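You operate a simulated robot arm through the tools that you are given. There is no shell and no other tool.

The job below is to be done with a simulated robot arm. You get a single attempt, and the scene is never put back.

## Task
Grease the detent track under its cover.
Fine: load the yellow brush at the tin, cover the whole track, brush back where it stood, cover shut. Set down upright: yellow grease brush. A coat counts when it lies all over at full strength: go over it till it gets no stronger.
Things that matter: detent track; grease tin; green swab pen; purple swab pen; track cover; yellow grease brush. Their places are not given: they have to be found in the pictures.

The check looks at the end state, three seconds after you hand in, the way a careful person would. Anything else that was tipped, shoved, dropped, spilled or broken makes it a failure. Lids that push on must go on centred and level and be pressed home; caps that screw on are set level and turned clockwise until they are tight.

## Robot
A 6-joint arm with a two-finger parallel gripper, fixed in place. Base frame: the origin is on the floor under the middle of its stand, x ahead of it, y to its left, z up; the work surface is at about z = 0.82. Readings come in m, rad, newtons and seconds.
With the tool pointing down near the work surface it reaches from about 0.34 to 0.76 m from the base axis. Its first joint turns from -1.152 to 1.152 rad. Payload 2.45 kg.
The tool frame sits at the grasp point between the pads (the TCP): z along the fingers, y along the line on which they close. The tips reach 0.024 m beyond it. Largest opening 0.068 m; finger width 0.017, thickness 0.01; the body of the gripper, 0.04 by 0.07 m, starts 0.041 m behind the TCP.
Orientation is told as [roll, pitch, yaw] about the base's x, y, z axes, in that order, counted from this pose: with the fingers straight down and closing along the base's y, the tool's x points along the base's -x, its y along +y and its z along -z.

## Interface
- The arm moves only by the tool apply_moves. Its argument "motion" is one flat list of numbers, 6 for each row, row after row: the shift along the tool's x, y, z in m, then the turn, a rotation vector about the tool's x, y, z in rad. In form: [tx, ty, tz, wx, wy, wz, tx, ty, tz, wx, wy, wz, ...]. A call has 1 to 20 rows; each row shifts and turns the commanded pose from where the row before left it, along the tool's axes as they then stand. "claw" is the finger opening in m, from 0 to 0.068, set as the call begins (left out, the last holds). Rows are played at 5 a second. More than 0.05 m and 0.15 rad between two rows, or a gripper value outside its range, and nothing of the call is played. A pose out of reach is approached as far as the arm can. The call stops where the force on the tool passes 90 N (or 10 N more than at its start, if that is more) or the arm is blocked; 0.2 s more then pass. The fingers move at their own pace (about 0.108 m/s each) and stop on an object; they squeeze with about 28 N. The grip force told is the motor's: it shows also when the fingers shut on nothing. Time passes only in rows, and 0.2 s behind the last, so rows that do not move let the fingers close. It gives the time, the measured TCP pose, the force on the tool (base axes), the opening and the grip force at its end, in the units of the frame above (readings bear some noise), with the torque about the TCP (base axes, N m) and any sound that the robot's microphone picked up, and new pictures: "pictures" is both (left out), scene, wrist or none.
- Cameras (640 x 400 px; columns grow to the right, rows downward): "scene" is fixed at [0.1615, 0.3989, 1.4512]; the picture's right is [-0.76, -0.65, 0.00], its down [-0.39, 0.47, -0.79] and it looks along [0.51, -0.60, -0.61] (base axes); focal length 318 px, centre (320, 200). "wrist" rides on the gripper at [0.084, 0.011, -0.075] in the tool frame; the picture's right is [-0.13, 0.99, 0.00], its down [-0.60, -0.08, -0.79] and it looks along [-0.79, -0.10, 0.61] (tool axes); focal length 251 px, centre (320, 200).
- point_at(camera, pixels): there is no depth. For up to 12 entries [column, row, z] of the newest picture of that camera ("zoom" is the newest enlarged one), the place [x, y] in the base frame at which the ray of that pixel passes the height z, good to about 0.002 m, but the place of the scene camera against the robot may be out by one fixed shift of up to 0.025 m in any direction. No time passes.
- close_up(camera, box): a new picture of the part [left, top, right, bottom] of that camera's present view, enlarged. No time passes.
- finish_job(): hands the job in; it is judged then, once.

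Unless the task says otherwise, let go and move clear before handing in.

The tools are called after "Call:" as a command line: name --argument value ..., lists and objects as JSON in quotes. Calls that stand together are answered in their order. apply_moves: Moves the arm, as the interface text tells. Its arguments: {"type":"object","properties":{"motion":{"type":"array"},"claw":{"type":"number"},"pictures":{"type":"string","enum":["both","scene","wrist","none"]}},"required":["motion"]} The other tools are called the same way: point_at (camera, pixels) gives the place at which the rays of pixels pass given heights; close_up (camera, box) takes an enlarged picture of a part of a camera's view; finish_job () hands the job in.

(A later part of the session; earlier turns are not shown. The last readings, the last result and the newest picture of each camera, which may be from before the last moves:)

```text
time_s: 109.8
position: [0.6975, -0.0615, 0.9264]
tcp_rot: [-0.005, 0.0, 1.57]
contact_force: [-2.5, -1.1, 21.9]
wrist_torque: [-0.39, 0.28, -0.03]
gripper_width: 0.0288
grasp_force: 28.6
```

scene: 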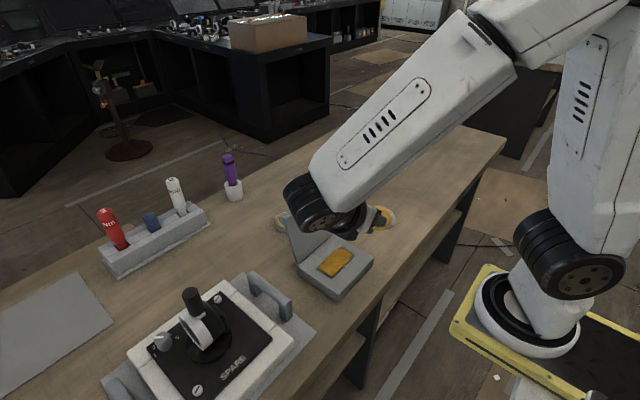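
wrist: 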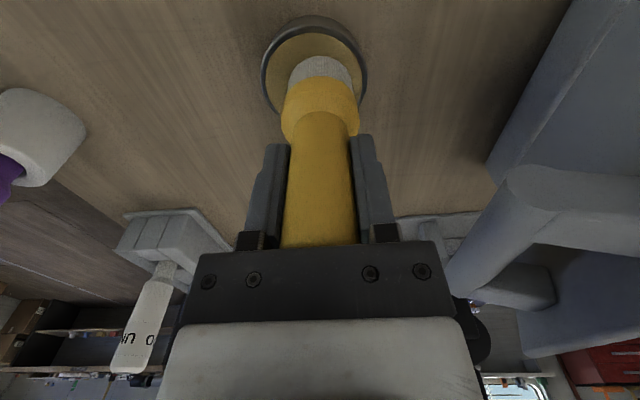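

Call:
apply_moves --motion '[0, 0, 0, 0, 0, 0, 0, 0, 0, 0, 0, 0, 0, 0, 0, 0, 0, 0, 0, 0, -0.044, 0, 0, 0, 0, 0, -0.044, 0, 0, 0, 0, 0, -0.044, 0, 0, 0, 0, 0, -0.044, 0, 0, 0, -0.0188, 0.0434, 0, 0, 0, 0, -0.0188, 0.0434, 0, 0, 0, 0, -0.0188, 0.0434, 0, 0, 0, 0, -0.0188, 0.0434, 0, 0, 0, 0, -0.0188, 0.0434, 0, 0, 0, 0, 0, 0, 0.0375, 0, 0, 0, 0, 0, 0.0375, 0, 0, 0, 0, 0, 0.0375, 0, 0, 0, 0, 0, 0.0375, 0, 0, 0, 0, 0, 0, 0, 0, 0]'

Call:
close_up --camera "scene" --box '[300, 230, 380, 300]'

```text
time_s: 113.4
position: [0.4806, 0.0352, 0.9489]
tcp_rot: [0.0, 0.001, 1.57]
contact_force: [-0.2, 0.3, -0.8]
wrist_torque: [-0.01, 0.01, 0.0]
gripper_width: 0.0289
grasp_force: 28.0
```

scene: 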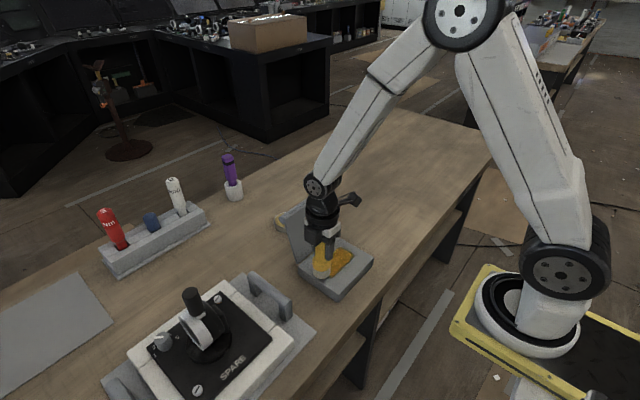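
wrist: 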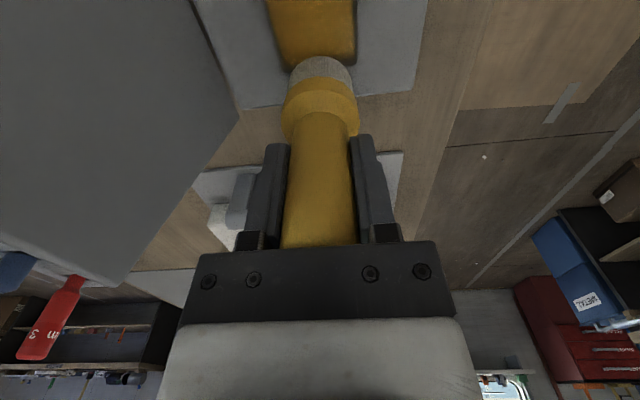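

```text
5.71 times, centred on (340, 265) of scene
```

zoom: 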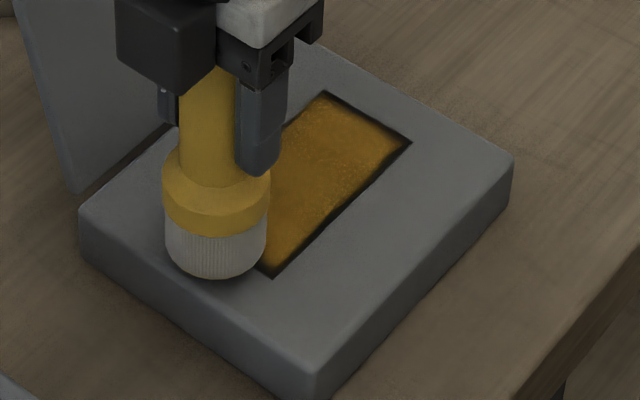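

Call:
apply_moves --motion '[0, 0, 0.009, 0, 0, 0, 0, 0, 0, 0, 0, 0]' --pictures "none"

Call:
apply_moves --motion '[0, 0, 0.0015, 0, 0, 0, 0, 0, 0, 0, 0, 0]' --pictures "none"

Call:
apply_moves --motion '[0, 0, 0.0015, 0, 0, 0, 0, 0, 0, 0, 0, 0]' --pictures "none"

```text
time_s: 114.0
position: [0.4818, 0.0347, 0.9401]
tcp_rot: [0.0, 0.0, 1.572]
contact_force: [0.0, 0.1, -1.1]
wrist_torque: [-0.01, 0.01, -0.03]
gripper_width: 0.0287
grasp_force: 27.8
```

```text
time_s: 114.6
position: [0.4798, 0.0339, 0.9389]
tcp_rot: [-0.001, -0.001, 1.57]
contact_force: [0.0, -0.5, -0.2]
wrist_torque: [-0.04, -0.03, -0.03]
gripper_width: 0.0284
grasp_force: 28.2
```

```text
time_s: 115.2
position: [0.4803, 0.0343, 0.9379]
tcp_rot: [-0.003, 0.001, 1.571]
contact_force: [-1.3, -1.1, 7.3]
wrist_torque: [-0.15, 0.13, -0.03]
gripper_width: 0.0288
grasp_force: 28.3
```

Contact here is at the same height as in the middle, so the surface is flush. I'll sweep the +y edge several times with the fresh load.

Call:
apply_moves --motion '[0, 0.0125, 0, 0, 0, 0, 0, 0.0125, 0, 0, 0, 0, 0, -0.0125, 0, 0, 0, 0, 0, -0.0125, 0, 0, 0, 0, 0, -0.0125, 0, 0, 0, 0, 0, -0.0125, 0, 0, 0, 0, 0.006, 0.0125, 0, 0, 0, 0, 0, 0.0125, 0, 0, 0, 0, 0, 0.0125, 0, 0, 0, 0, 0, 0.0125, 0, 0, 0, 0, 0.006, -0.0125, 0, 0, 0, 0, 0, -0.0125, 0, 0, 0, 0, 0, -0.0125, 0, 0, 0, 0, 0, -0.0125, 0, 0, 0, 0, 0, 0.0125, 0, 0, 0, 0, 0, 0.0125, 0, 0, 0, 0]' --pictures "none"

Call:
apply_moves --motion '[0, 0, -0.04, 0, 0, 0, 0.02, 0.01, -0.04, 0, 0, 0, 0.04, 0.02, -0.02, 0, 0, 0, 0.045, 0.01, 0, 0, 0, 0, 0.018, 0.04, 0, 0, 0, 0, 0, 0, 0, 0, 0, 0]'

Call:
close_up --camera "wrist" --box '[180, 20, 320, 150]'

Call:
close_up --camera "scene" --box '[300, 230, 380, 300]'

```text
time_s: 118.6
position: [0.4806, 0.0223, 0.9374]
tcp_rot: [-0.004, 0.0, 1.572]
contact_force: [6.3, -0.8, 15.0]
wrist_torque: [-0.23, -0.38, 0.02]
gripper_width: 0.0289
grasp_force: 27.7
```

```text
time_s: 120.0
position: [0.3997, -0.1044, 1.036]
tcp_rot: [0.001, 0.0, 1.571]
contact_force: [-0.3, -0.3, -0.5]
wrist_torque: [-0.01, 0.0, 0.01]
gripper_width: 0.0285
grasp_force: 27.7
```

scene: 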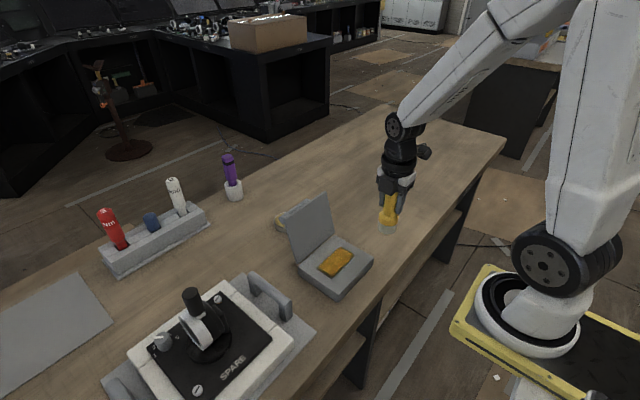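
wrist: 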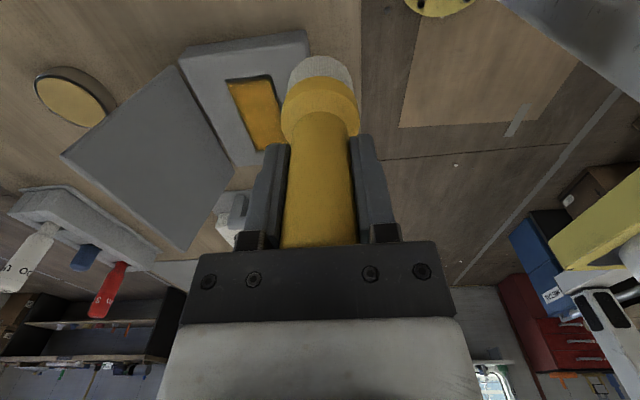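

```text
3.08 times, centred on (250, 85) of wrist
```

zoom: 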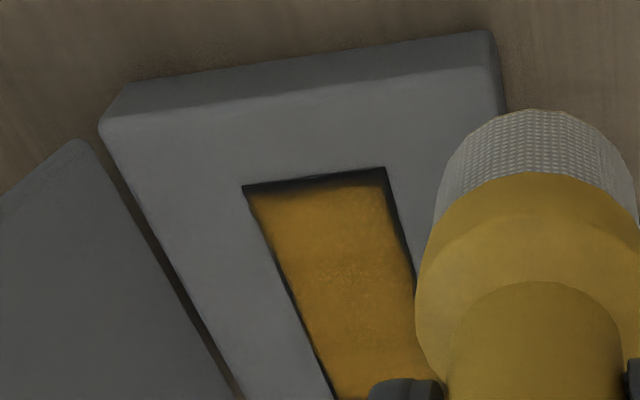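

```text
5.71 times, centred on (340, 265) of scene
```

zoom: 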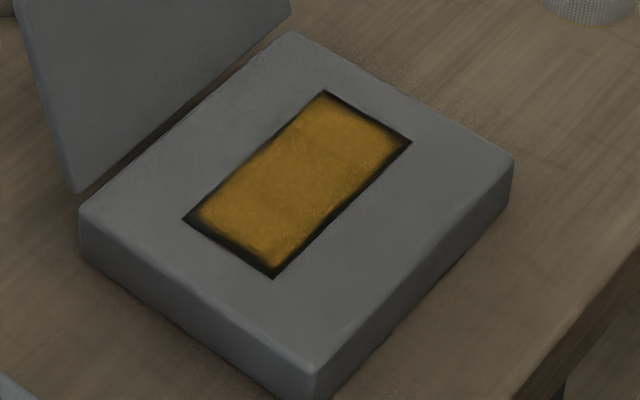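

The rim is unchanged even after four sweeps directly over that edge with a fresh load. Its width is about 4% of each dimension and shifts with viewpoint, so I take it as edge shading. To get full strength everywhere I'll run another complete serpentine with the load I still have.

Call:
apply_moves --motion '[-0.02, -0.0297, 0, 0, 0, 0, -0.02, -0.0297, 0, 0, 0, 0, 0, 0, 0.043, 0, 0, 0, 0, 0, 0.043, 0, 0, 0, 0, 0, 0.009, 0, 0, 0, 0, 0, 0, 0, 0, 0]' --pictures "none"

Call:
apply_moves --motion '[0, 0, 0.0015, 0, 0, 0, 0, 0, 0, 0, 0, 0]' --pictures "none"

Call:
apply_moves --motion '[0, 0, 0.0015, 0, 0, 0, 0, 0, 0, 0, 0, 0]' --pictures "none"

```text
time_s: 121.4
position: [0.4598, -0.0615, 0.9428]
tcp_rot: [-0.001, 0.0, 1.571]
contact_force: [-0.3, 0.4, -0.4]
wrist_torque: [-0.04, -0.01, 0.0]
gripper_width: 0.0285
grasp_force: 28.1
```

```text
time_s: 122.0
position: [0.4599, -0.0624, 0.9419]
tcp_rot: [-0.001, 0.0, 1.572]
contact_force: [-1.2, 0.6, -1.1]
wrist_torque: [0.0, -0.01, 0.01]
gripper_width: 0.0286
grasp_force: 28.0
```

```text
time_s: 122.6
position: [0.4595, -0.0622, 0.9403]
tcp_rot: [-0.001, 0.0, 1.571]
contact_force: [0.5, -0.2, -1.3]
wrist_torque: [0.01, -0.01, 0.01]
gripper_width: 0.0287
grasp_force: 28.1
```

Call:
apply_moves --motion '[0, 0, 0.0015, 0, 0, 0, 0, 0, 0, 0, 0, 0]' --pictures "none"

Call:
apply_moves --motion '[0, 0, 0.001, 0, 0, 0, 0, 0, 0, 0, 0, 0]' --pictures "none"

Call:
apply_moves --motion '[0, 0, 0.001, 0, 0, 0, 0, 0, 0, 0, 0, 0]' --pictures "none"

```text
time_s: 123.2
position: [0.4605, -0.062, 0.9386]
tcp_rot: [-0.002, 0.0, 1.571]
contact_force: [-0.5, -0.1, -0.6]
wrist_torque: [-0.01, 0.01, 0.0]
gripper_width: 0.0284
grasp_force: 27.7
```

```text
time_s: 123.8
position: [0.4604, -0.0624, 0.9374]
tcp_rot: [0.0, -0.001, 1.571]
contact_force: [-0.4, 0.7, 2.7]
wrist_torque: [0.0, 0.06, -0.01]
gripper_width: 0.0289
grasp_force: 27.8
```

```text
time_s: 124.4
position: [0.46, -0.0625, 0.9377]
tcp_rot: [-0.003, 0.0, 1.571]
contact_force: [-5.3, 1.9, 29.4]
wrist_torque: [0.09, 0.36, 0.01]
gripper_width: 0.0286
grasp_force: 28.6
```

Call:
apply_moves --motion '[-0.0114, 0, -0.0008, 0, 0, 0, -0.0114, 0, 0, 0, 0, 0, -0.0114, 0, 0, 0, 0, 0, -0.0114, 0, 0, 0, 0, 0, -0.0114, 0, 0, 0, 0, 0, -0.0114, 0, 0, 0, 0, 0, -0.0114, 0, 0, 0, 0, 0, -0.0114, 0, 0, 0, 0, 0, 0, -0.014, 0, 0, 0, 0, 0.0114, 0, 0, 0, 0, 0, 0.0114, 0, 0, 0, 0, 0, 0.0114, 0, 0, 0, 0, 0, 0.0114, 0, 0, 0, 0, 0, 0.0114, 0, 0, 0, 0, 0, 0.0114, 0, 0, 0, 0, 0, 0.0114, 0, 0, 0, 0, 0, 0.0114, 0, 0, 0, 0, 0]' --pictures "none"

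Call:
apply_moves --motion '[0, -0.014, 0, 0, 0, 0, -0.0114, 0, 0, 0, 0, 0, -0.0114, 0, 0, 0, 0, 0, -0.0114, 0, 0, 0, 0, 0, -0.0114, 0, 0, 0, 0, 0, -0.0114, 0, 0, 0, 0, 0, -0.0114, 0, 0, 0, 0, 0, -0.0114, 0, 0, 0, 0, 0, -0.0114, 0, 0, 0, 0, 0, 0, -0.013, 0, 0, 0, 0, 0.0114, 0, 0, 0, 0, 0, 0.0114, 0, 0, 0, 0, 0, 0.0114, 0, 0, 0, 0, 0, 0.0114, 0, 0, 0, 0, 0, 0.0114, 0, 0, 0, 0, 0, 0.0114, 0, 0, 0, 0, 0, 0.0114, 0, 0, 0, 0, 0, 0.0114, 0, 0, 0, 0, 0]'

Call:
close_up --camera "wrist" --box '[220, 0, 420, 120]'

Call:
close_up --camera "scene" --box '[300, 230, 380, 300]'

```text
time_s: 128.0
position: [0.4744, -0.0627, 0.937]
tcp_rot: [-0.001, 0.001, 1.571]
contact_force: [0.7, 10.4, 33.9]
wrist_torque: [0.82, -0.06, 0.04]
gripper_width: 0.0289
grasp_force: 27.8
```

```text
time_s: 131.8
position: [0.5012, -0.0619, 0.9373]
tcp_rot: [0.0, -0.001, 1.572]
contact_force: [0.8, 9.5, 28.1]
wrist_torque: [0.65, 0.03, -0.04]
gripper_width: 0.0285
grasp_force: 27.9
```

scene: 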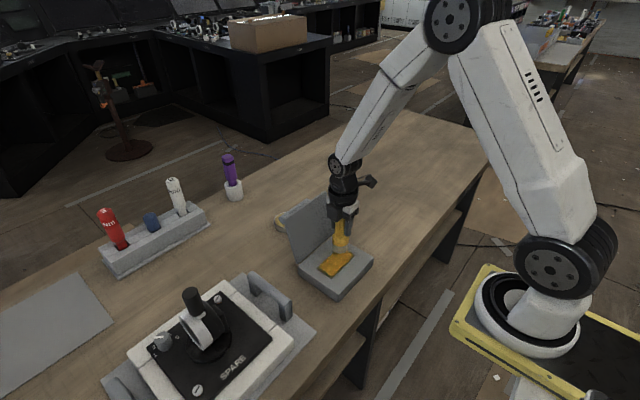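
wrist: 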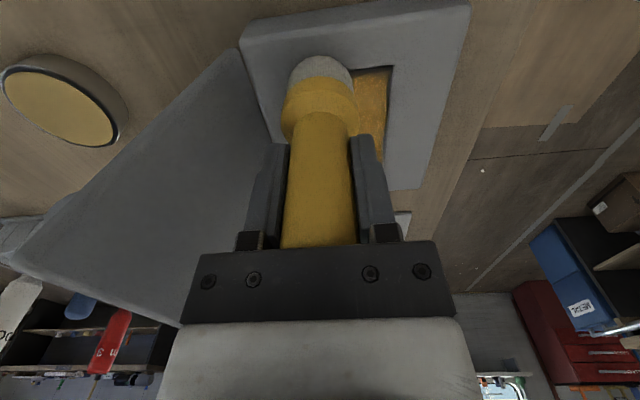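

```text
3.20 times, centred on (320, 60) of wrist
```

zoom: 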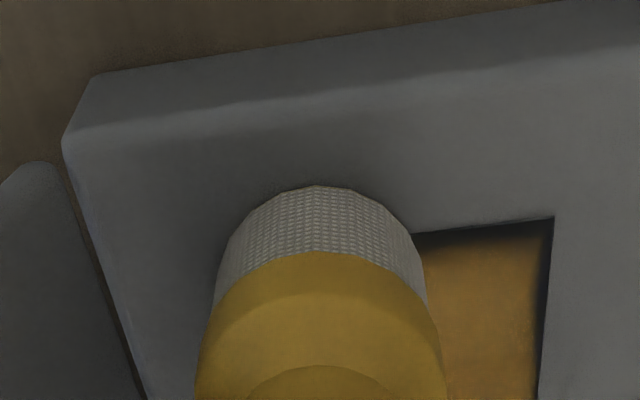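

```text
5.71 times, centred on (340, 265) of scene
```

zoom: 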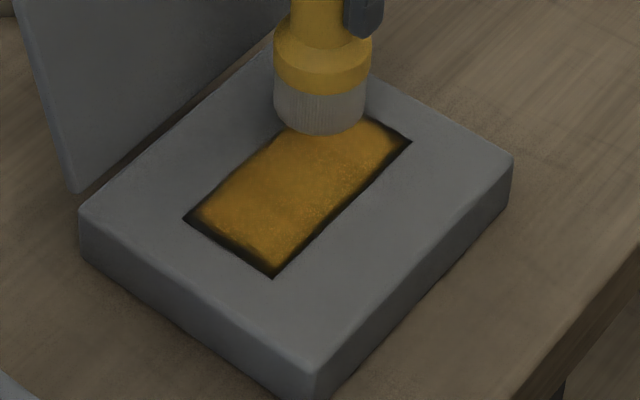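

The surface stays uniform amber with firm contact and nothing snags. I'll do one last reload and a full serpentine in the opposite order, to confirm it gets no stronger.

Call:
apply_moves --motion '[0, 0, -0.0457, 0, 0, 0, 0, 0, -0.0457, 0, 0, 0, 0, 0, -0.0457, 0, 0, 0, 0, 0, -0.0457, 0, 0, 0, 0, -0.0489, 0, 0, 0, 0, 0, -0.0489, 0, 0, 0, 0, 0, -0.0489, 0, 0, 0, 0, 0, -0.0489, 0, 0, 0, 0, 0, 0, 0.045, 0, 0, 0, 0, 0, 0.045, 0, 0, 0, 0, 0, 0.045, 0, 0, 0, 0, 0, 0.04, 0, 0, 0, 0, 0, 0, 0, 0, 0]'

Call:
close_up --camera "scene" --box '[300, 230, 380, 300]'

Call:
close_up --camera "wrist" --box '[250, 0, 390, 110]'

```text
time_s: 134.6
position: [0.698, -0.0618, 0.9466]
tcp_rot: [-0.003, 0.0, 1.57]
contact_force: [-0.5, 0.0, -0.3]
wrist_torque: [0.01, -0.01, 0.02]
gripper_width: 0.0291
grasp_force: 27.6
```

scene: 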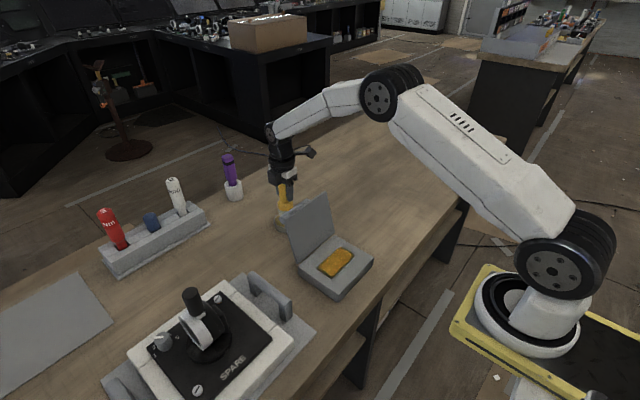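
wrist: 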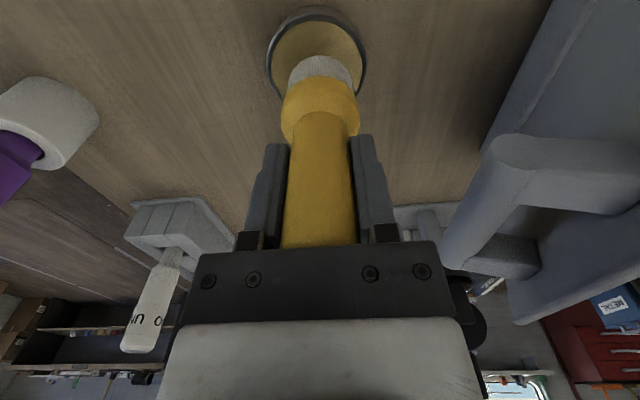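

```text
5.71 times, centred on (340, 265) of scene
```

zoom: 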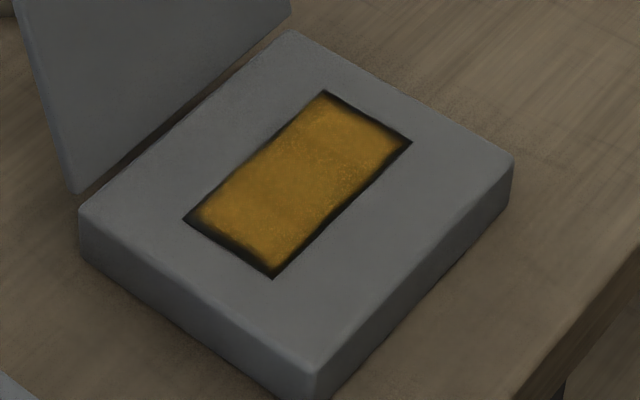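

```text
3.64 times, centred on (320, 55) of wrist
```

zoom: 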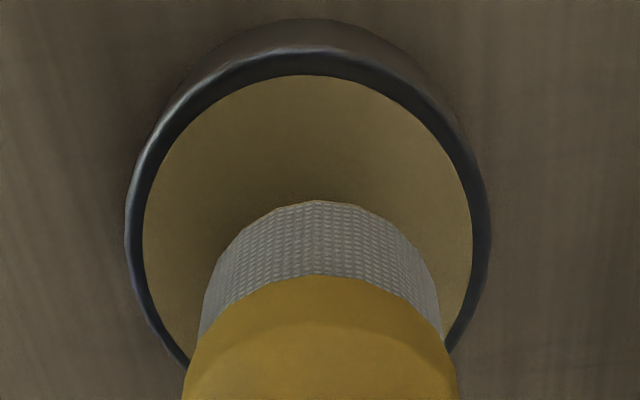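

Call:
apply_moves --motion '[0, 0, 0.017, 0, 0, 0, 0, 0, 0, 0, 0, 0]' --pictures "none"

Call:
apply_moves --motion '[0, 0, 0.0015, 0, 0, 0, 0, 0, 0, 0, 0, 0]' --pictures "none"

Call:
apply_moves --motion '[0, 0, 0.001, 0, 0, 0, 0, 0, 0, 0, 0, 0]' --pictures "none"

```text
time_s: 135.2
position: [0.6973, -0.0624, 0.9297]
tcp_rot: [-0.002, -0.002, 1.571]
contact_force: [0.1, 0.3, -0.8]
wrist_torque: [0.02, 0.0, -0.01]
gripper_width: 0.0289
grasp_force: 28.3
```

```text
time_s: 135.8
position: [0.6957, -0.0608, 0.9278]
tcp_rot: [0.0, 0.0, 1.57]
contact_force: [0.5, 0.3, -0.6]
wrist_torque: [-0.02, 0.05, -0.03]
gripper_width: 0.029
grasp_force: 27.8
```

```text
time_s: 136.4
position: [0.6963, -0.062, 0.9258]
tcp_rot: [0.0, 0.0, 1.571]
contact_force: [-0.8, 0.6, -1.4]
wrist_torque: [-0.01, 0.03, 0.01]
gripper_width: 0.0288
grasp_force: 28.4
```

Call:
apply_moves --motion '[0, 0, 0.001, 0, 0, 0, 0, 0, 0, 0, 0, 0]' --pictures "none"

Call:
apply_moves --motion '[0, 0, 0.001, 0, 0, 0, 0, 0, 0, 0, 0, 0, 0, 0, 0, 0, 0, 0, 0, 0, 0, 0, 0, 0]' --pictures "none"

```text
time_s: 137.0
position: [0.6972, -0.0621, 0.9255]
tcp_rot: [-0.002, -0.002, 1.571]
contact_force: [-2.3, 0.8, 6.0]
wrist_torque: [-0.07, 0.11, -0.03]
gripper_width: 0.029
grasp_force: 28.7
```

```text
time_s: 138.0
position: [0.6976, -0.0614, 0.9265]
tcp_rot: [-0.005, 0.0, 1.57]
contact_force: [-3.4, 0.3, 24.2]
wrist_torque: [-0.05, 0.38, 0.04]
gripper_width: 0.0291
grasp_force: 28.4
```

Call:
apply_moves --motion '[0, 0, -0.0457, 0, 0, 0, 0, 0, -0.0457, 0, 0, 0, 0, 0, -0.0457, 0, 0, 0, 0, 0, -0.0457, 0, 0, 0, 0, 0.049, 0, 0, 0, 0, 0, 0.049, 0, 0, 0, 0, 0, 0.049, 0, 0, 0, 0, 0, 0.049, 0, 0, 0, 0, 0, 0, 0.045, 0, 0, 0, 0, 0, 0.045, 0, 0, 0, 0, 0, 0.045, 0, 0, 0, 0, 0, 0.032, 0, 0, 0, 0, 0, 0, 0, 0, 0]' --pictures "none"

Call:
apply_moves --motion '[0, 0, 0.002, 0, 0, 0, 0, 0, 0, 0, 0, 0]' --pictures "none"

Call:
apply_moves --motion '[0, 0, 0.0015, 0, 0, 0, 0, 0, 0, 0, 0, 0]' --pictures "none"

```text
time_s: 140.8
position: [0.4979, -0.0638, 0.937]
tcp_rot: [-0.002, -0.001, 1.571]
contact_force: [-0.3, -0.2, -1.0]
wrist_torque: [0.0, 0.01, 0.0]
gripper_width: 0.0293
grasp_force: 27.5
```

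```text
time_s: 141.4
position: [0.4978, -0.0632, 0.9385]
tcp_rot: [-0.002, 0.0, 1.572]
contact_force: [-2.8, -0.7, 8.5]
wrist_torque: [-0.16, 0.15, -0.07]
gripper_width: 0.0287
grasp_force: 28.2
```

```text
time_s: 142.0
position: [0.499, -0.0635, 0.9378]
tcp_rot: [-0.002, 0.0, 1.569]
contact_force: [-11.6, 1.7, 42.8]
wrist_torque: [0.0, 0.79, 0.02]
gripper_width: 0.029
grasp_force: 28.3
```

Call:
apply_moves --motion '[-0.0116, 0, -0.0015, 0, 0, 0, -0.0116, 0, 0, 0, 0, 0, -0.0116, 0, 0, 0, 0, 0, -0.0116, 0, 0, 0, 0, 0, -0.0116, 0, 0, 0, 0, 0, -0.0116, 0, 0, 0, 0, 0, -0.0116, 0, 0, 0, 0, 0, -0.0116, 0, 0, 0, 0, 0, 0, 0.013, 0, 0, 0, 0, 0.0116, 0, 0, 0, 0, 0, 0.0116, 0, 0, 0, 0, 0, 0.0116, 0, 0, 0, 0, 0, 0.0116, 0, 0, 0, 0, 0, 0.0116, 0, 0, 0, 0, 0, 0.0116, 0, 0, 0, 0, 0, 0.0116, 0, 0, 0, 0, 0, 0.0116, 0, 0, 0, 0, 0]' --pictures "none"

Call:
apply_moves --motion '[0, 0.013, 0, 0, 0, 0, -0.0116, 0, 0, 0, 0, 0, -0.0116, 0, 0, 0, 0, 0, -0.0116, 0, 0, 0, 0, 0, -0.0116, 0, 0, 0, 0, 0, -0.0116, 0, 0, 0, 0, 0, -0.0116, 0, 0, 0, 0, 0, -0.0116, 0, 0, 0, 0, 0, -0.0116, 0, 0, 0, 0, 0, 0, 0.014, 0, 0, 0, 0, 0.0116, 0, 0, 0, 0, 0, 0.0116, 0, 0, 0, 0, 0, 0.0116, 0, 0, 0, 0, 0, 0.0116, 0, 0, 0, 0, 0, 0.0116, 0, 0, 0, 0, 0, 0.0116, 0, 0, 0, 0, 0, 0.0116, 0, 0, 0, 0, 0, 0.0116, 0, 0, 0, 0, 0]' --pictures "none"

Call:
apply_moves --motion '[0, 0, -0.04, 0, 0, 0, 0.01, 0.01, -0.04, 0, 0, 0, 0.02, 0.03, -0.02, 0, 0, 0, 0.01, 0.02, 0, 0, 0, 0, 0, 0, 0, 0, 0, 0]'

Call:
close_up --camera "wrist" --box '[180, 20, 320, 150]'

Call:
close_up --camera "scene" --box '[300, 230, 380, 300]'

```text
time_s: 145.6
position: [0.4879, -0.0616, 0.9368]
tcp_rot: [-0.001, 0.0, 1.571]
contact_force: [-0.9, 0.2, -1.0]
wrist_torque: [0.04, 0.01, 0.0]
gripper_width: 0.0288
grasp_force: 28.0
```

```text
time_s: 149.4
position: [0.4591, -0.0625, 0.9374]
tcp_rot: [0.0, 0.0, 1.571]
contact_force: [0.1, 8.4, 22.1]
wrist_torque: [0.65, -0.05, 0.01]
gripper_width: 0.0287
grasp_force: 27.9
```

```text
time_s: 150.6
position: [0.3975, -0.1003, 1.0381]
tcp_rot: [0.001, -0.001, 1.571]
contact_force: [0.0, -1.0, -0.3]
wrist_torque: [0.0, 0.0, 0.0]
gripper_width: 0.0288
grasp_force: 27.7
```

scene: 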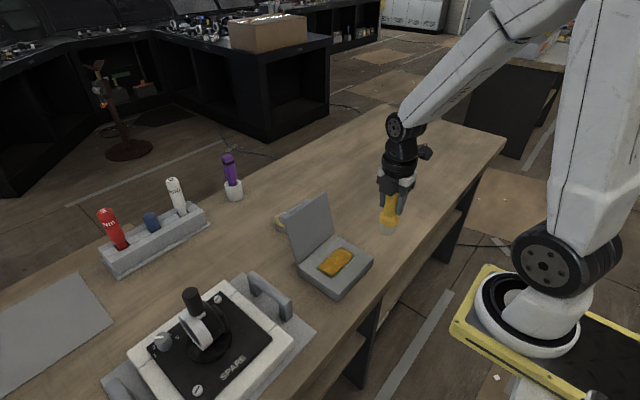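
wrist: 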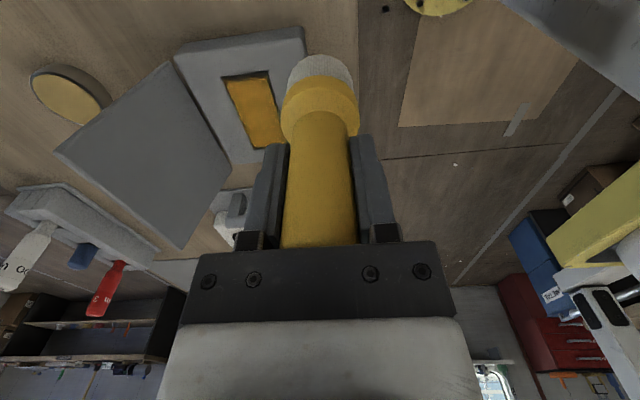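

```text
3.08 times, centred on (250, 85) of wrist
```

zoom: 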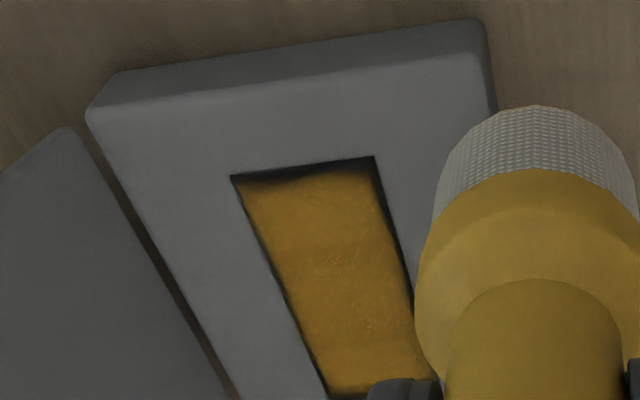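

```text
5.71 times, centred on (340, 265) of scene
```

zoom: 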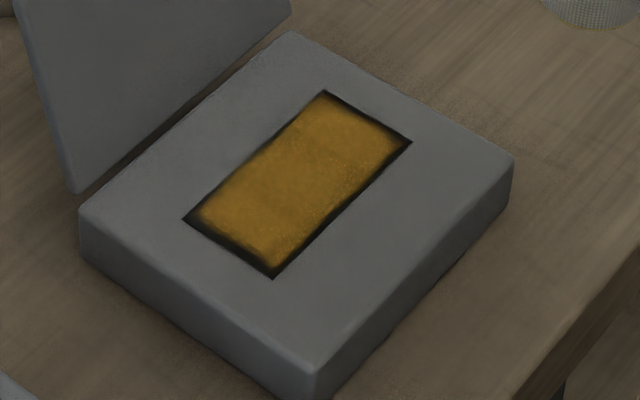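

Nothing changed after another full loaded pass, so the coat is at full strength. Now I'll carry the brush back to where it stood, (0.718,0.060).

Call:
apply_moves --motion '[0, 0, -0.05, 0, 0, 0, 0, 0, -0.05, 0, 0, 0, -0.02, -0.04, 0, 0, 0, 0, -0.02, -0.04, 0, 0, 0, 0, -0.02, -0.04, 0, 0, 0, 0, -0.02, -0.04, 0, 0, 0, 0, -0.02, -0.04, 0, 0, 0, 0, -0.02, -0.04, 0, 0, 0, 0, -0.02, -0.04, 0, 0, 0, 0, -0.02, -0.04, 0, 0, 0, 0, 0, 0, 0.045, 0, 0, 0, 0, 0, 0.045, 0, 0, 0, 0, 0, 0.045, 0, 0, 0, 0, 0, 0.045, 0, 0, 0, 0, 0, 0, 0, 0, 0]'

Call:
close_up --camera "scene" --box '[200, 150, 300, 260]'

```text
time_s: 153.8
position: [0.7189, 0.0576, 0.9601]
tcp_rot: [-0.003, 0.0, 1.571]
contact_force: [0.1, 0.0, -0.6]
wrist_torque: [-0.01, 0.0, -0.01]
gripper_width: 0.0291
grasp_force: 28.2
```

scene: 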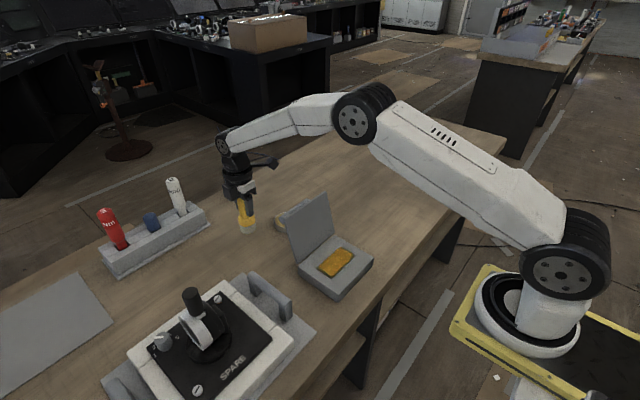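
wrist: 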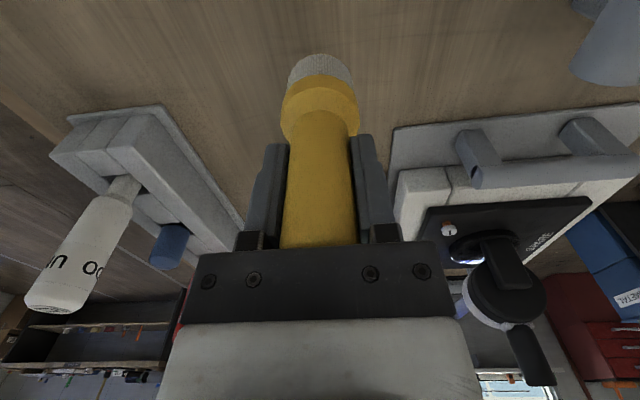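

```text
3.64 times, centred on (250, 205) of scene
```

zoom: 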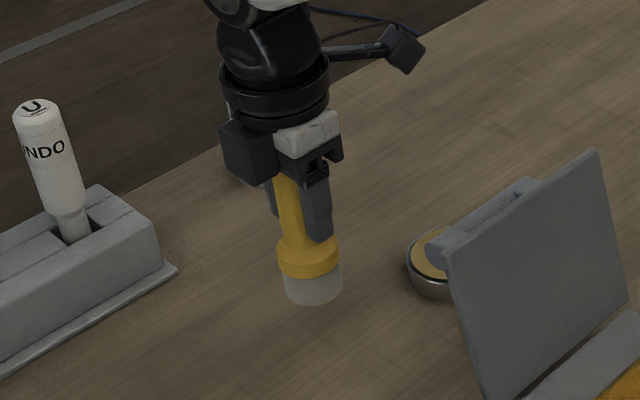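

Call:
apply_moves --motion '[-0.002, 0, 0.03, 0, 0, 0, 0, 0, 0.018, 0, 0, 0, 0, 0, 0, 0, 0, 0]' --pictures "none"

Call:
apply_moves --motion '[0, 0, 0.003, 0, 0, 0, 0, 0, 0, 0, 0, 0]' --pictures "none"

Call:
apply_moves --motion '[0, 0, 0.002, 0, 0, 0, 0, 0, 0, 0, 0, 0]' --pictures "none"

Call:
apply_moves --motion '[0, 0, 0.0015, 0, 0, 0, 0, 0, 0, 0, 0, 0]' --pictures "none"

```text
time_s: 154.6
position: [0.7194, 0.0606, 0.9093]
tcp_rot: [-0.002, 0.0, 1.57]
contact_force: [-0.1, 1.0, -0.9]
wrist_torque: [0.03, 0.01, 0.03]
gripper_width: 0.0289
grasp_force: 28.1
```

```text
time_s: 155.2
position: [0.7195, 0.0608, 0.9046]
tcp_rot: [0.0, -0.002, 1.572]
contact_force: [-0.3, -0.5, -0.4]
wrist_torque: [-0.01, 0.03, 0.01]
gripper_width: 0.0289
grasp_force: 28.3
```

```text
time_s: 155.8
position: [0.72, 0.0599, 0.9048]
tcp_rot: [-0.001, 0.0, 1.571]
contact_force: [-0.1, 0.5, 1.6]
wrist_torque: [0.01, 0.06, 0.0]
gripper_width: 0.0288
grasp_force: 27.7
```

```text
time_s: 156.4
position: [0.7196, 0.0607, 0.9034]
tcp_rot: [-0.002, 0.001, 1.57]
contact_force: [-3.6, -0.7, 10.5]
wrist_torque: [-0.06, 0.28, -0.03]
gripper_width: 0.029
grasp_force: 28.3
```

Touching the table with 10 N. I'll compare its position with the starting picture before letting go.

Call:
close_up --camera "scene" --box '[215, 195, 310, 260]'

```text
6.15 times, centred on (262, 228) of scene
```

zoom: 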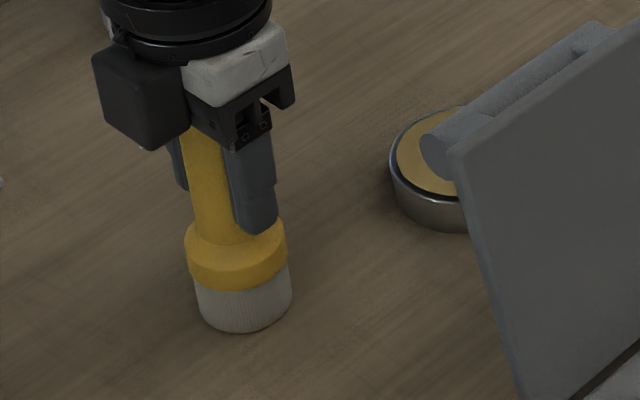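

It matches the original place within a pixel or so, and the tin hasn't moved either. I'll ease off the pressure, open, and rise straight up.

Call:
apply_moves --motion '[0, 0, -0.0005, 0, 0, 0, 0, 0, 0, 0, 0, 0]' --pictures "none"

Call:
apply_moves --motion '[0, 0, 0, 0, 0, 0, 0, 0, 0, 0, 0, 0, 0, 0, 0, 0, 0, 0]' --claw 0.06

Call:
close_up --camera "scene" --box '[215, 195, 310, 260]'

```text
time_s: 157.0
position: [0.7197, 0.0601, 0.9033]
tcp_rot: [0.0, -0.001, 1.57]
contact_force: [0.1, 0.8, 8.2]
wrist_torque: [-0.06, 0.04, -0.01]
gripper_width: 0.0286
grasp_force: 28.1
```

```text
time_s: 157.8
position: [0.719, 0.0605, 0.9036]
tcp_rot: [-0.001, -0.001, 1.572]
contact_force: [0.4, 0.5, 9.8]
wrist_torque: [-0.01, 0.04, -0.02]
gripper_width: 0.0599
grasp_force: 0.0
```

scene: 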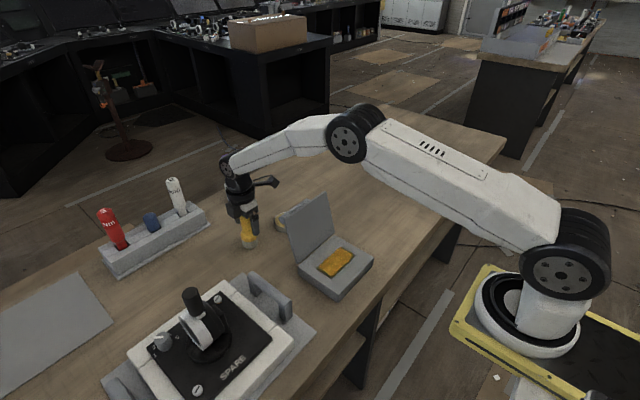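
wrist: 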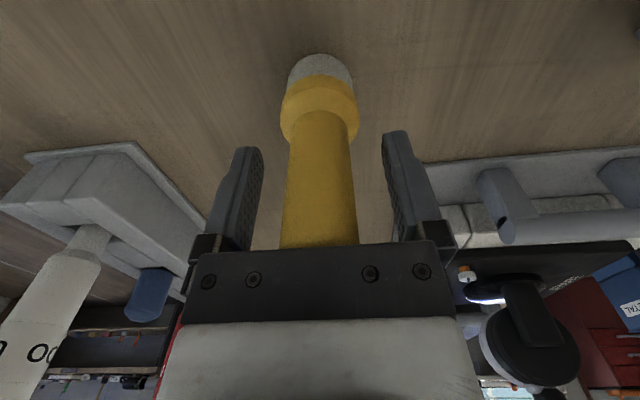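

```text
6.15 times, centred on (262, 228) of scene
```

zoom: 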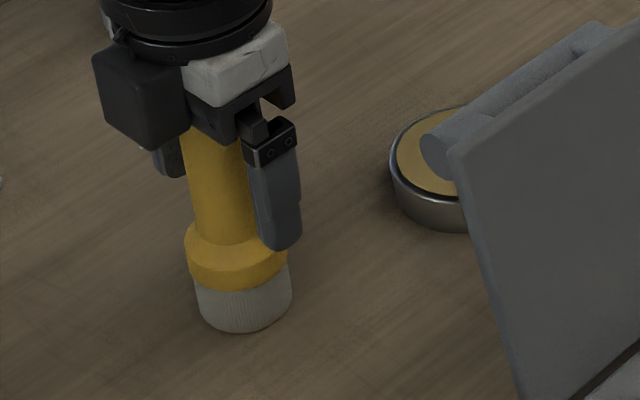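

The fingers are open; the palm was resting lightly on the brush's top. I'll lift straight up.

Call:
apply_moves --motion '[0, 0, -0.01, 0, 0, 0, 0, 0, -0.03, 0, 0, 0, 0, 0, -0.045, 0, 0, 0, 0, 0, -0.045, 0, 0, 0, 0, 0, -0.03, 0, 0, 0]'

Call:
close_up --camera "scene" --box '[215, 195, 310, 260]'

```text
time_s: 159.0
position: [0.7204, 0.0619, 1.0658]
tcp_rot: [0.001, 0.0, 1.572]
contact_force: [-0.1, 0.3, 0.2]
wrist_torque: [-0.01, -0.01, 0.01]
gripper_width: 0.0601
grasp_force: 0.0
```

scene: 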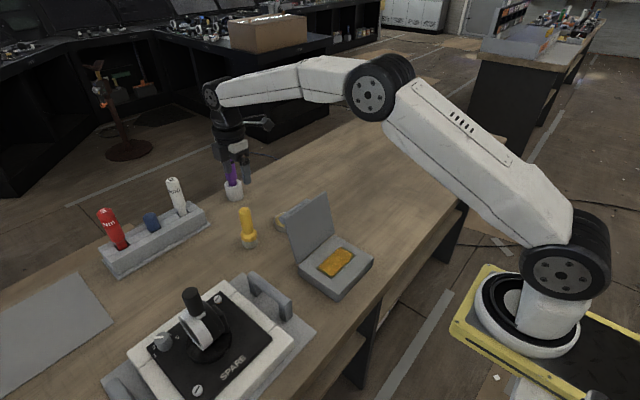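
wrist: 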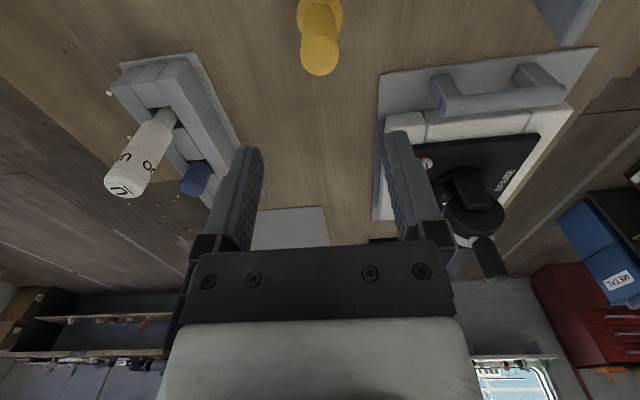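

```text
6.15 times, centred on (262, 228) of scene
```

zoom: 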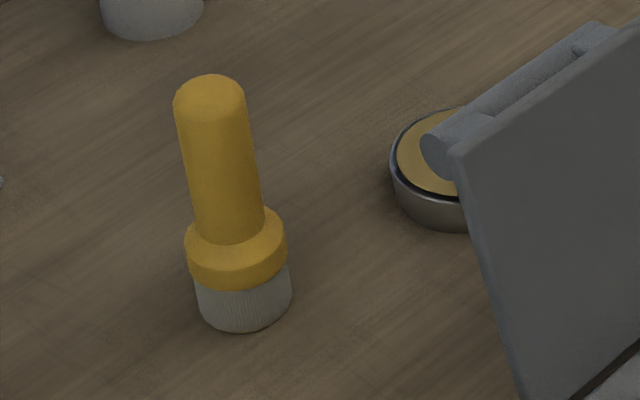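

The brush is standing upright in its spot. To close the cover I'll reverse the opening: go back to the retreat pose above the handle with the tool tilted 0.51 rad.

Call:
apply_moves --motion '[0.0392, 0.0355, -0.01, 0, 0, 0, 0.0392, 0.0355, 0, 0, 0, 0, 0, 0, 0, -0.1, 0, 0, 0, 0, 0, -0.1, 0, 0, 0, 0, 0, -0.1, 0, 0, 0, 0, 0, -0.1, 0, 0, 0, 0, 0, -0.108, 0, 0, 0, 0, 0, 0, 0, 0]' --claw 0.042

```text
refused: row 1 steps farther than a row can; nothing moved
```

Call:
apply_moves --motion '[0.0262, 0.0237, -0.01, 0, 0, 0, 0.0262, 0.0237, 0, 0, 0, 0, 0.0262, 0.0237, 0, 0, 0, 0, 0, 0, 0, -0.1, 0, 0, 0, 0, 0, -0.1, 0, 0, 0, 0, 0, -0.1, 0, 0, 0, 0, 0, -0.1, 0, 0, 0, 0, 0, -0.108, 0, 0, 0, 0, 0, 0, 0, 0]' --claw 0.042

```text
time_s: 161.0
position: [0.6487, -0.0191, 1.0735]
tcp_rot: [0.509, 0.001, 1.57]
contact_force: [0.0, -0.5, 0.1]
wrist_torque: [0.0, 0.01, -0.03]
gripper_width: 0.0417
grasp_force: 0.1
```

scene: 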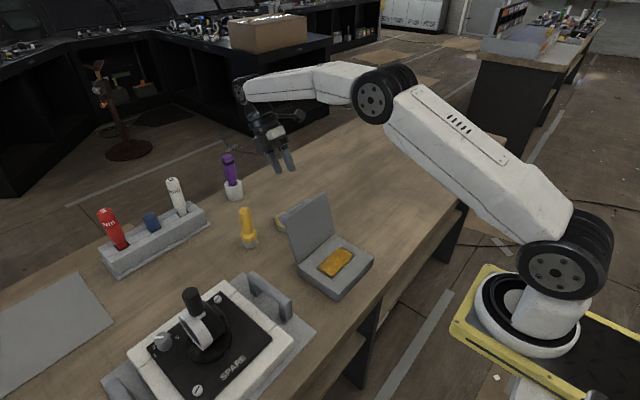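
wrist: 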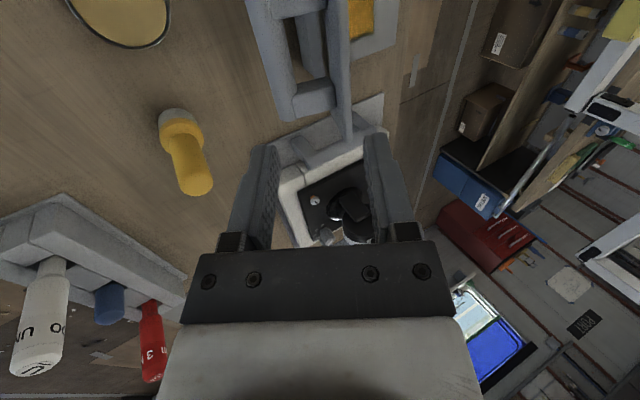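

Call:
apply_moves --motion '[-0.0013, -0.016, 0.0276, 0, 0, 0, -0.0013, -0.016, 0.0276, 0, 0, 0, 0, 0, 0, 0, 0, 0]'

```text
time_s: 161.8
position: [0.65, -0.0154, 1.0098]
tcp_rot: [0.508, 0.0, 1.572]
contact_force: [0.1, -0.2, -0.6]
wrist_torque: [-0.05, -0.02, 0.0]
gripper_width: 0.0422
grasp_force: 0.0
```

scene: 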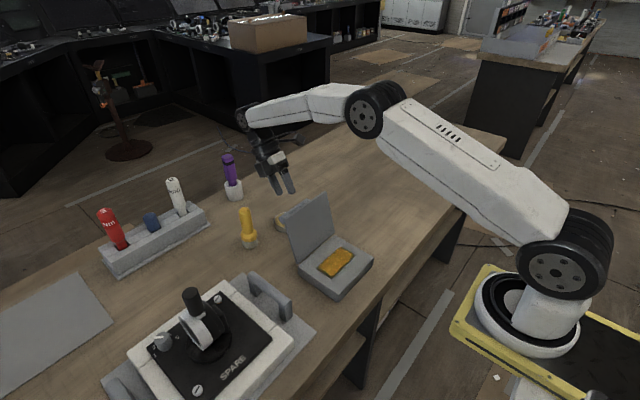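
wrist: 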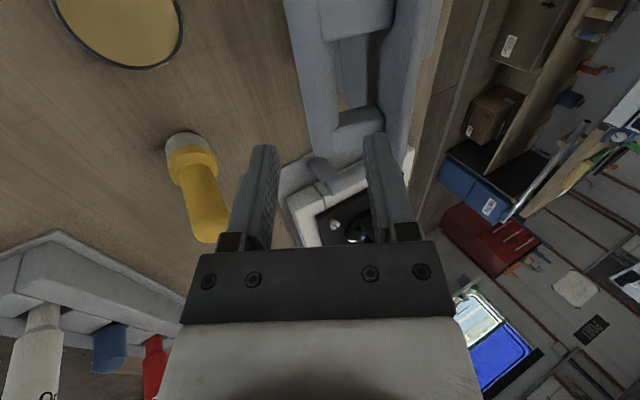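

This matches the earlier retreat view. I'll advance along the tool axis so the fingers straddle the bar again.

Call:
apply_moves --motion '[0, 0.0013, 0.02, 0, 0, 0, 0, 0, 0.025, 0, 0, 0, 0, 0, 0, 0, 0, 0]' --claw 0.035

Call:
close_up --camera "scene" --box '[250, 170, 370, 280]'

```text
time_s: 162.6
position: [0.6291, -0.0148, 0.9717]
tcp_rot: [0.506, 0.001, 1.569]
contact_force: [0.0, -0.6, -0.5]
wrist_torque: [0.01, 0.02, -0.01]
gripper_width: 0.0349
grasp_force: 0.1
```

scene: 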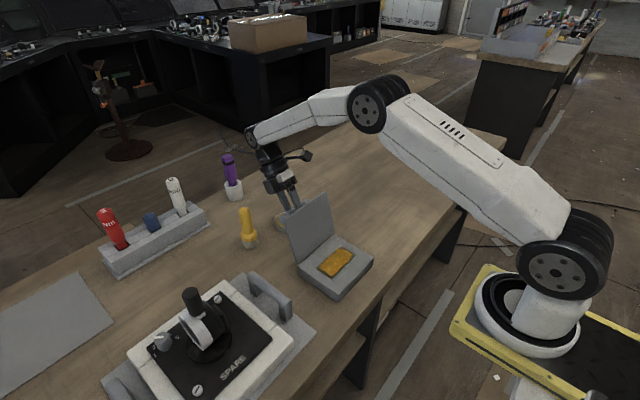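
wrist: 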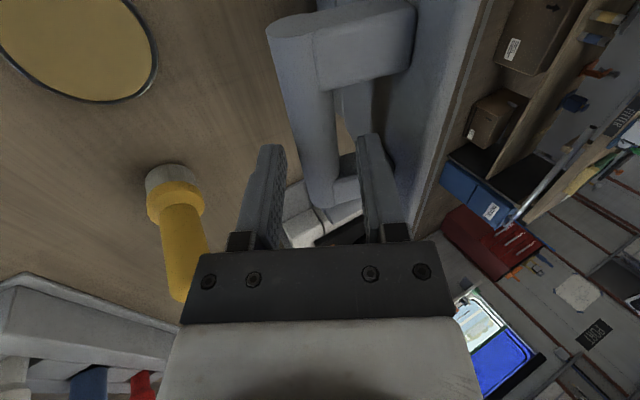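

```text
3.64 times, centred on (310, 225) of scene
```

zoom: 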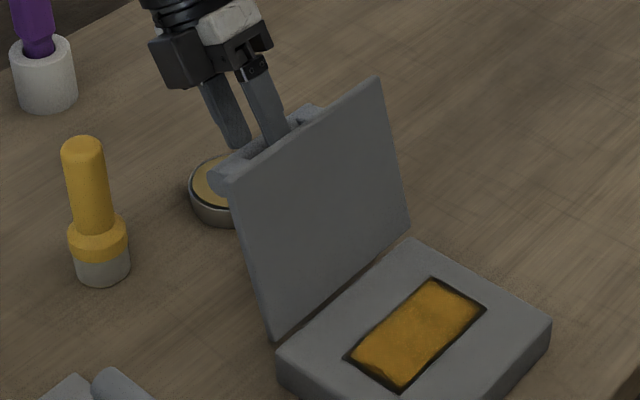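

Call:
apply_moves --motion '[0, 0, 0.016, 0, 0, 0, 0, 0, 0.015, 0, 0, 0, 0, 0, 0, 0, 0, 0]' --pictures "wrist"

Call:
close_up --camera "scene" --box '[250, 170, 370, 280]'

```text
time_s: 163.4
position: [0.6113, -0.0158, 0.9435]
tcp_rot: [0.507, -0.001, 1.571]
contact_force: [0.8, 0.6, 0.2]
wrist_torque: [-0.01, -0.01, 0.03]
gripper_width: 0.0353
grasp_force: 0.0
```

wrist: 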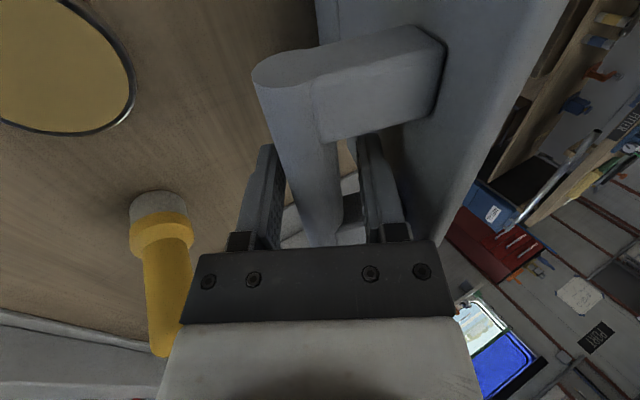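

```text
3.64 times, centred on (310, 225) of scene
```

zoom: 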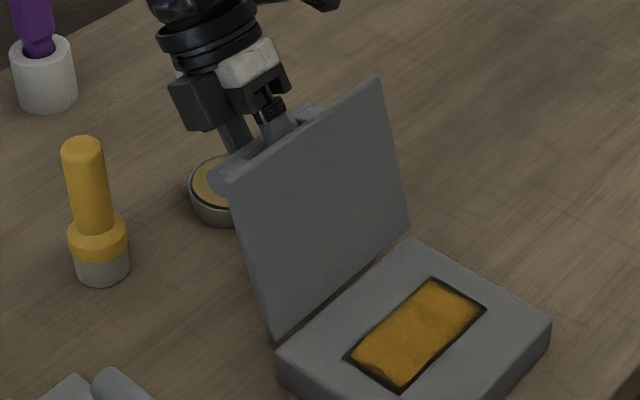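

The bar is centred between the fingers. I'll grip it.

Call:
apply_moves --motion '[0, 0, 0, 0, 0, 0, 0, 0, 0, 0, 0, 0, 0, 0, 0, 0, 0, 0]' --claw 0.0 --pictures "none"

```text
time_s: 164.2
position: [0.6117, -0.0152, 0.9437]
tcp_rot: [0.509, 0.0, 1.57]
contact_force: [2.5, 0.2, 0.4]
wrist_torque: [0.01, -0.06, 0.02]
gripper_width: 0.0213
grasp_force: 38.5
```

The grip holds at 21.3 mm. I'll start bringing the lid back along its arc in small steps.

Call:
apply_moves --motion '[0, 0.0111, -0.0012, 0.028, 0, 0, 0, 0.0111, -0.0004, 0.028, 0, 0, 0, 0, 0, 0, 0, 0]' --pictures "none"

Call:
close_up --camera "scene" --box '[260, 170, 380, 280]'

```text
time_s: 165.0
position: [0.5928, -0.0157, 0.9567]
tcp_rot: [0.453, 0.001, 1.57]
contact_force: [5.3, 5.2, 4.4]
wrist_torque: [-0.08, -0.15, 0.03]
gripper_width: 0.0214
grasp_force: 38.6
```

```text
3.64 times, centred on (320, 225) of scene
```

zoom: 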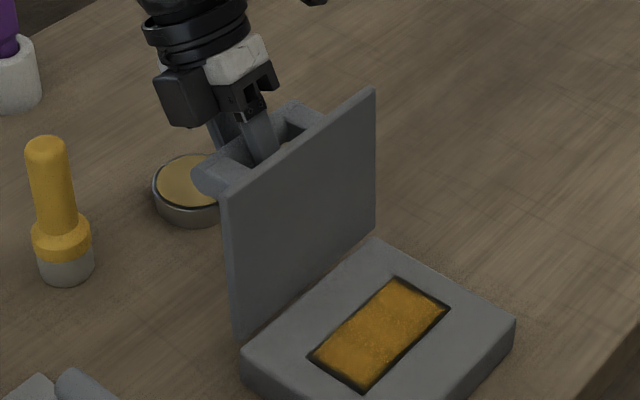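

Call:
apply_moves --motion '[0, 0.013, 0.0002, 0.03, 0, 0, 0, 0.011, 0.0017, 0.03, 0, 0, 0, 0.0109, 0.0026, 0.03, 0, 0, 0, 0, 0, 0, 0, 0]' --pictures "none"

Call:
close_up --camera "scene" --box '[260, 170, 380, 280]'

```text
time_s: 166.0
position: [0.558, -0.0166, 0.9664]
tcp_rot: [0.363, -0.001, 1.571]
contact_force: [2.3, 3.1, 2.3]
wrist_torque: [-0.07, -0.24, 0.09]
gripper_width: 0.0214
grasp_force: 38.9
```

```text
3.64 times, centred on (320, 225) of scene
```

zoom: 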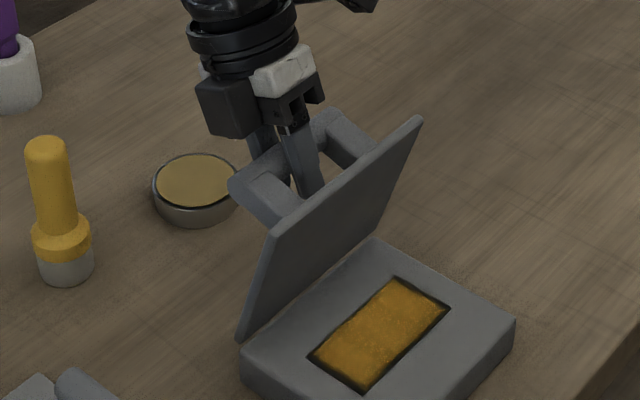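

Call:
apply_moves --motion '[0, 0.0149, 0.0044, 0.04, 0, 0, 0, 0.0102, 0.0044, 0.03, 0, 0, 0, 0.00995, 0.0051, 0.03, 0, 0, 0, 0.0095, 0.0058, 0.03, 0, 0, 0, 0, 0, 0, 0, 0]' --pictures "none"

Call:
close_up --camera "scene" --box '[270, 180, 390, 290]'

```text
time_s: 167.2
position: [0.5108, -0.0169, 0.9616]
tcp_rot: [0.232, 0.0, 1.57]
contact_force: [0.1, 0.7, 1.6]
wrist_torque: [0.0, -0.21, 0.02]
gripper_width: 0.0214
grasp_force: 38.3
```

```text
3.64 times, centred on (330, 235) of scene
```

zoom: 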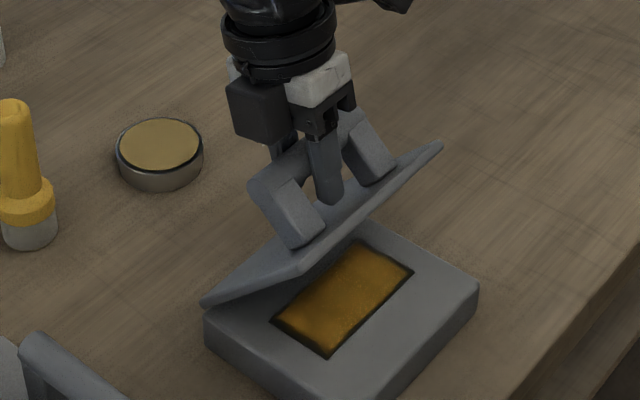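

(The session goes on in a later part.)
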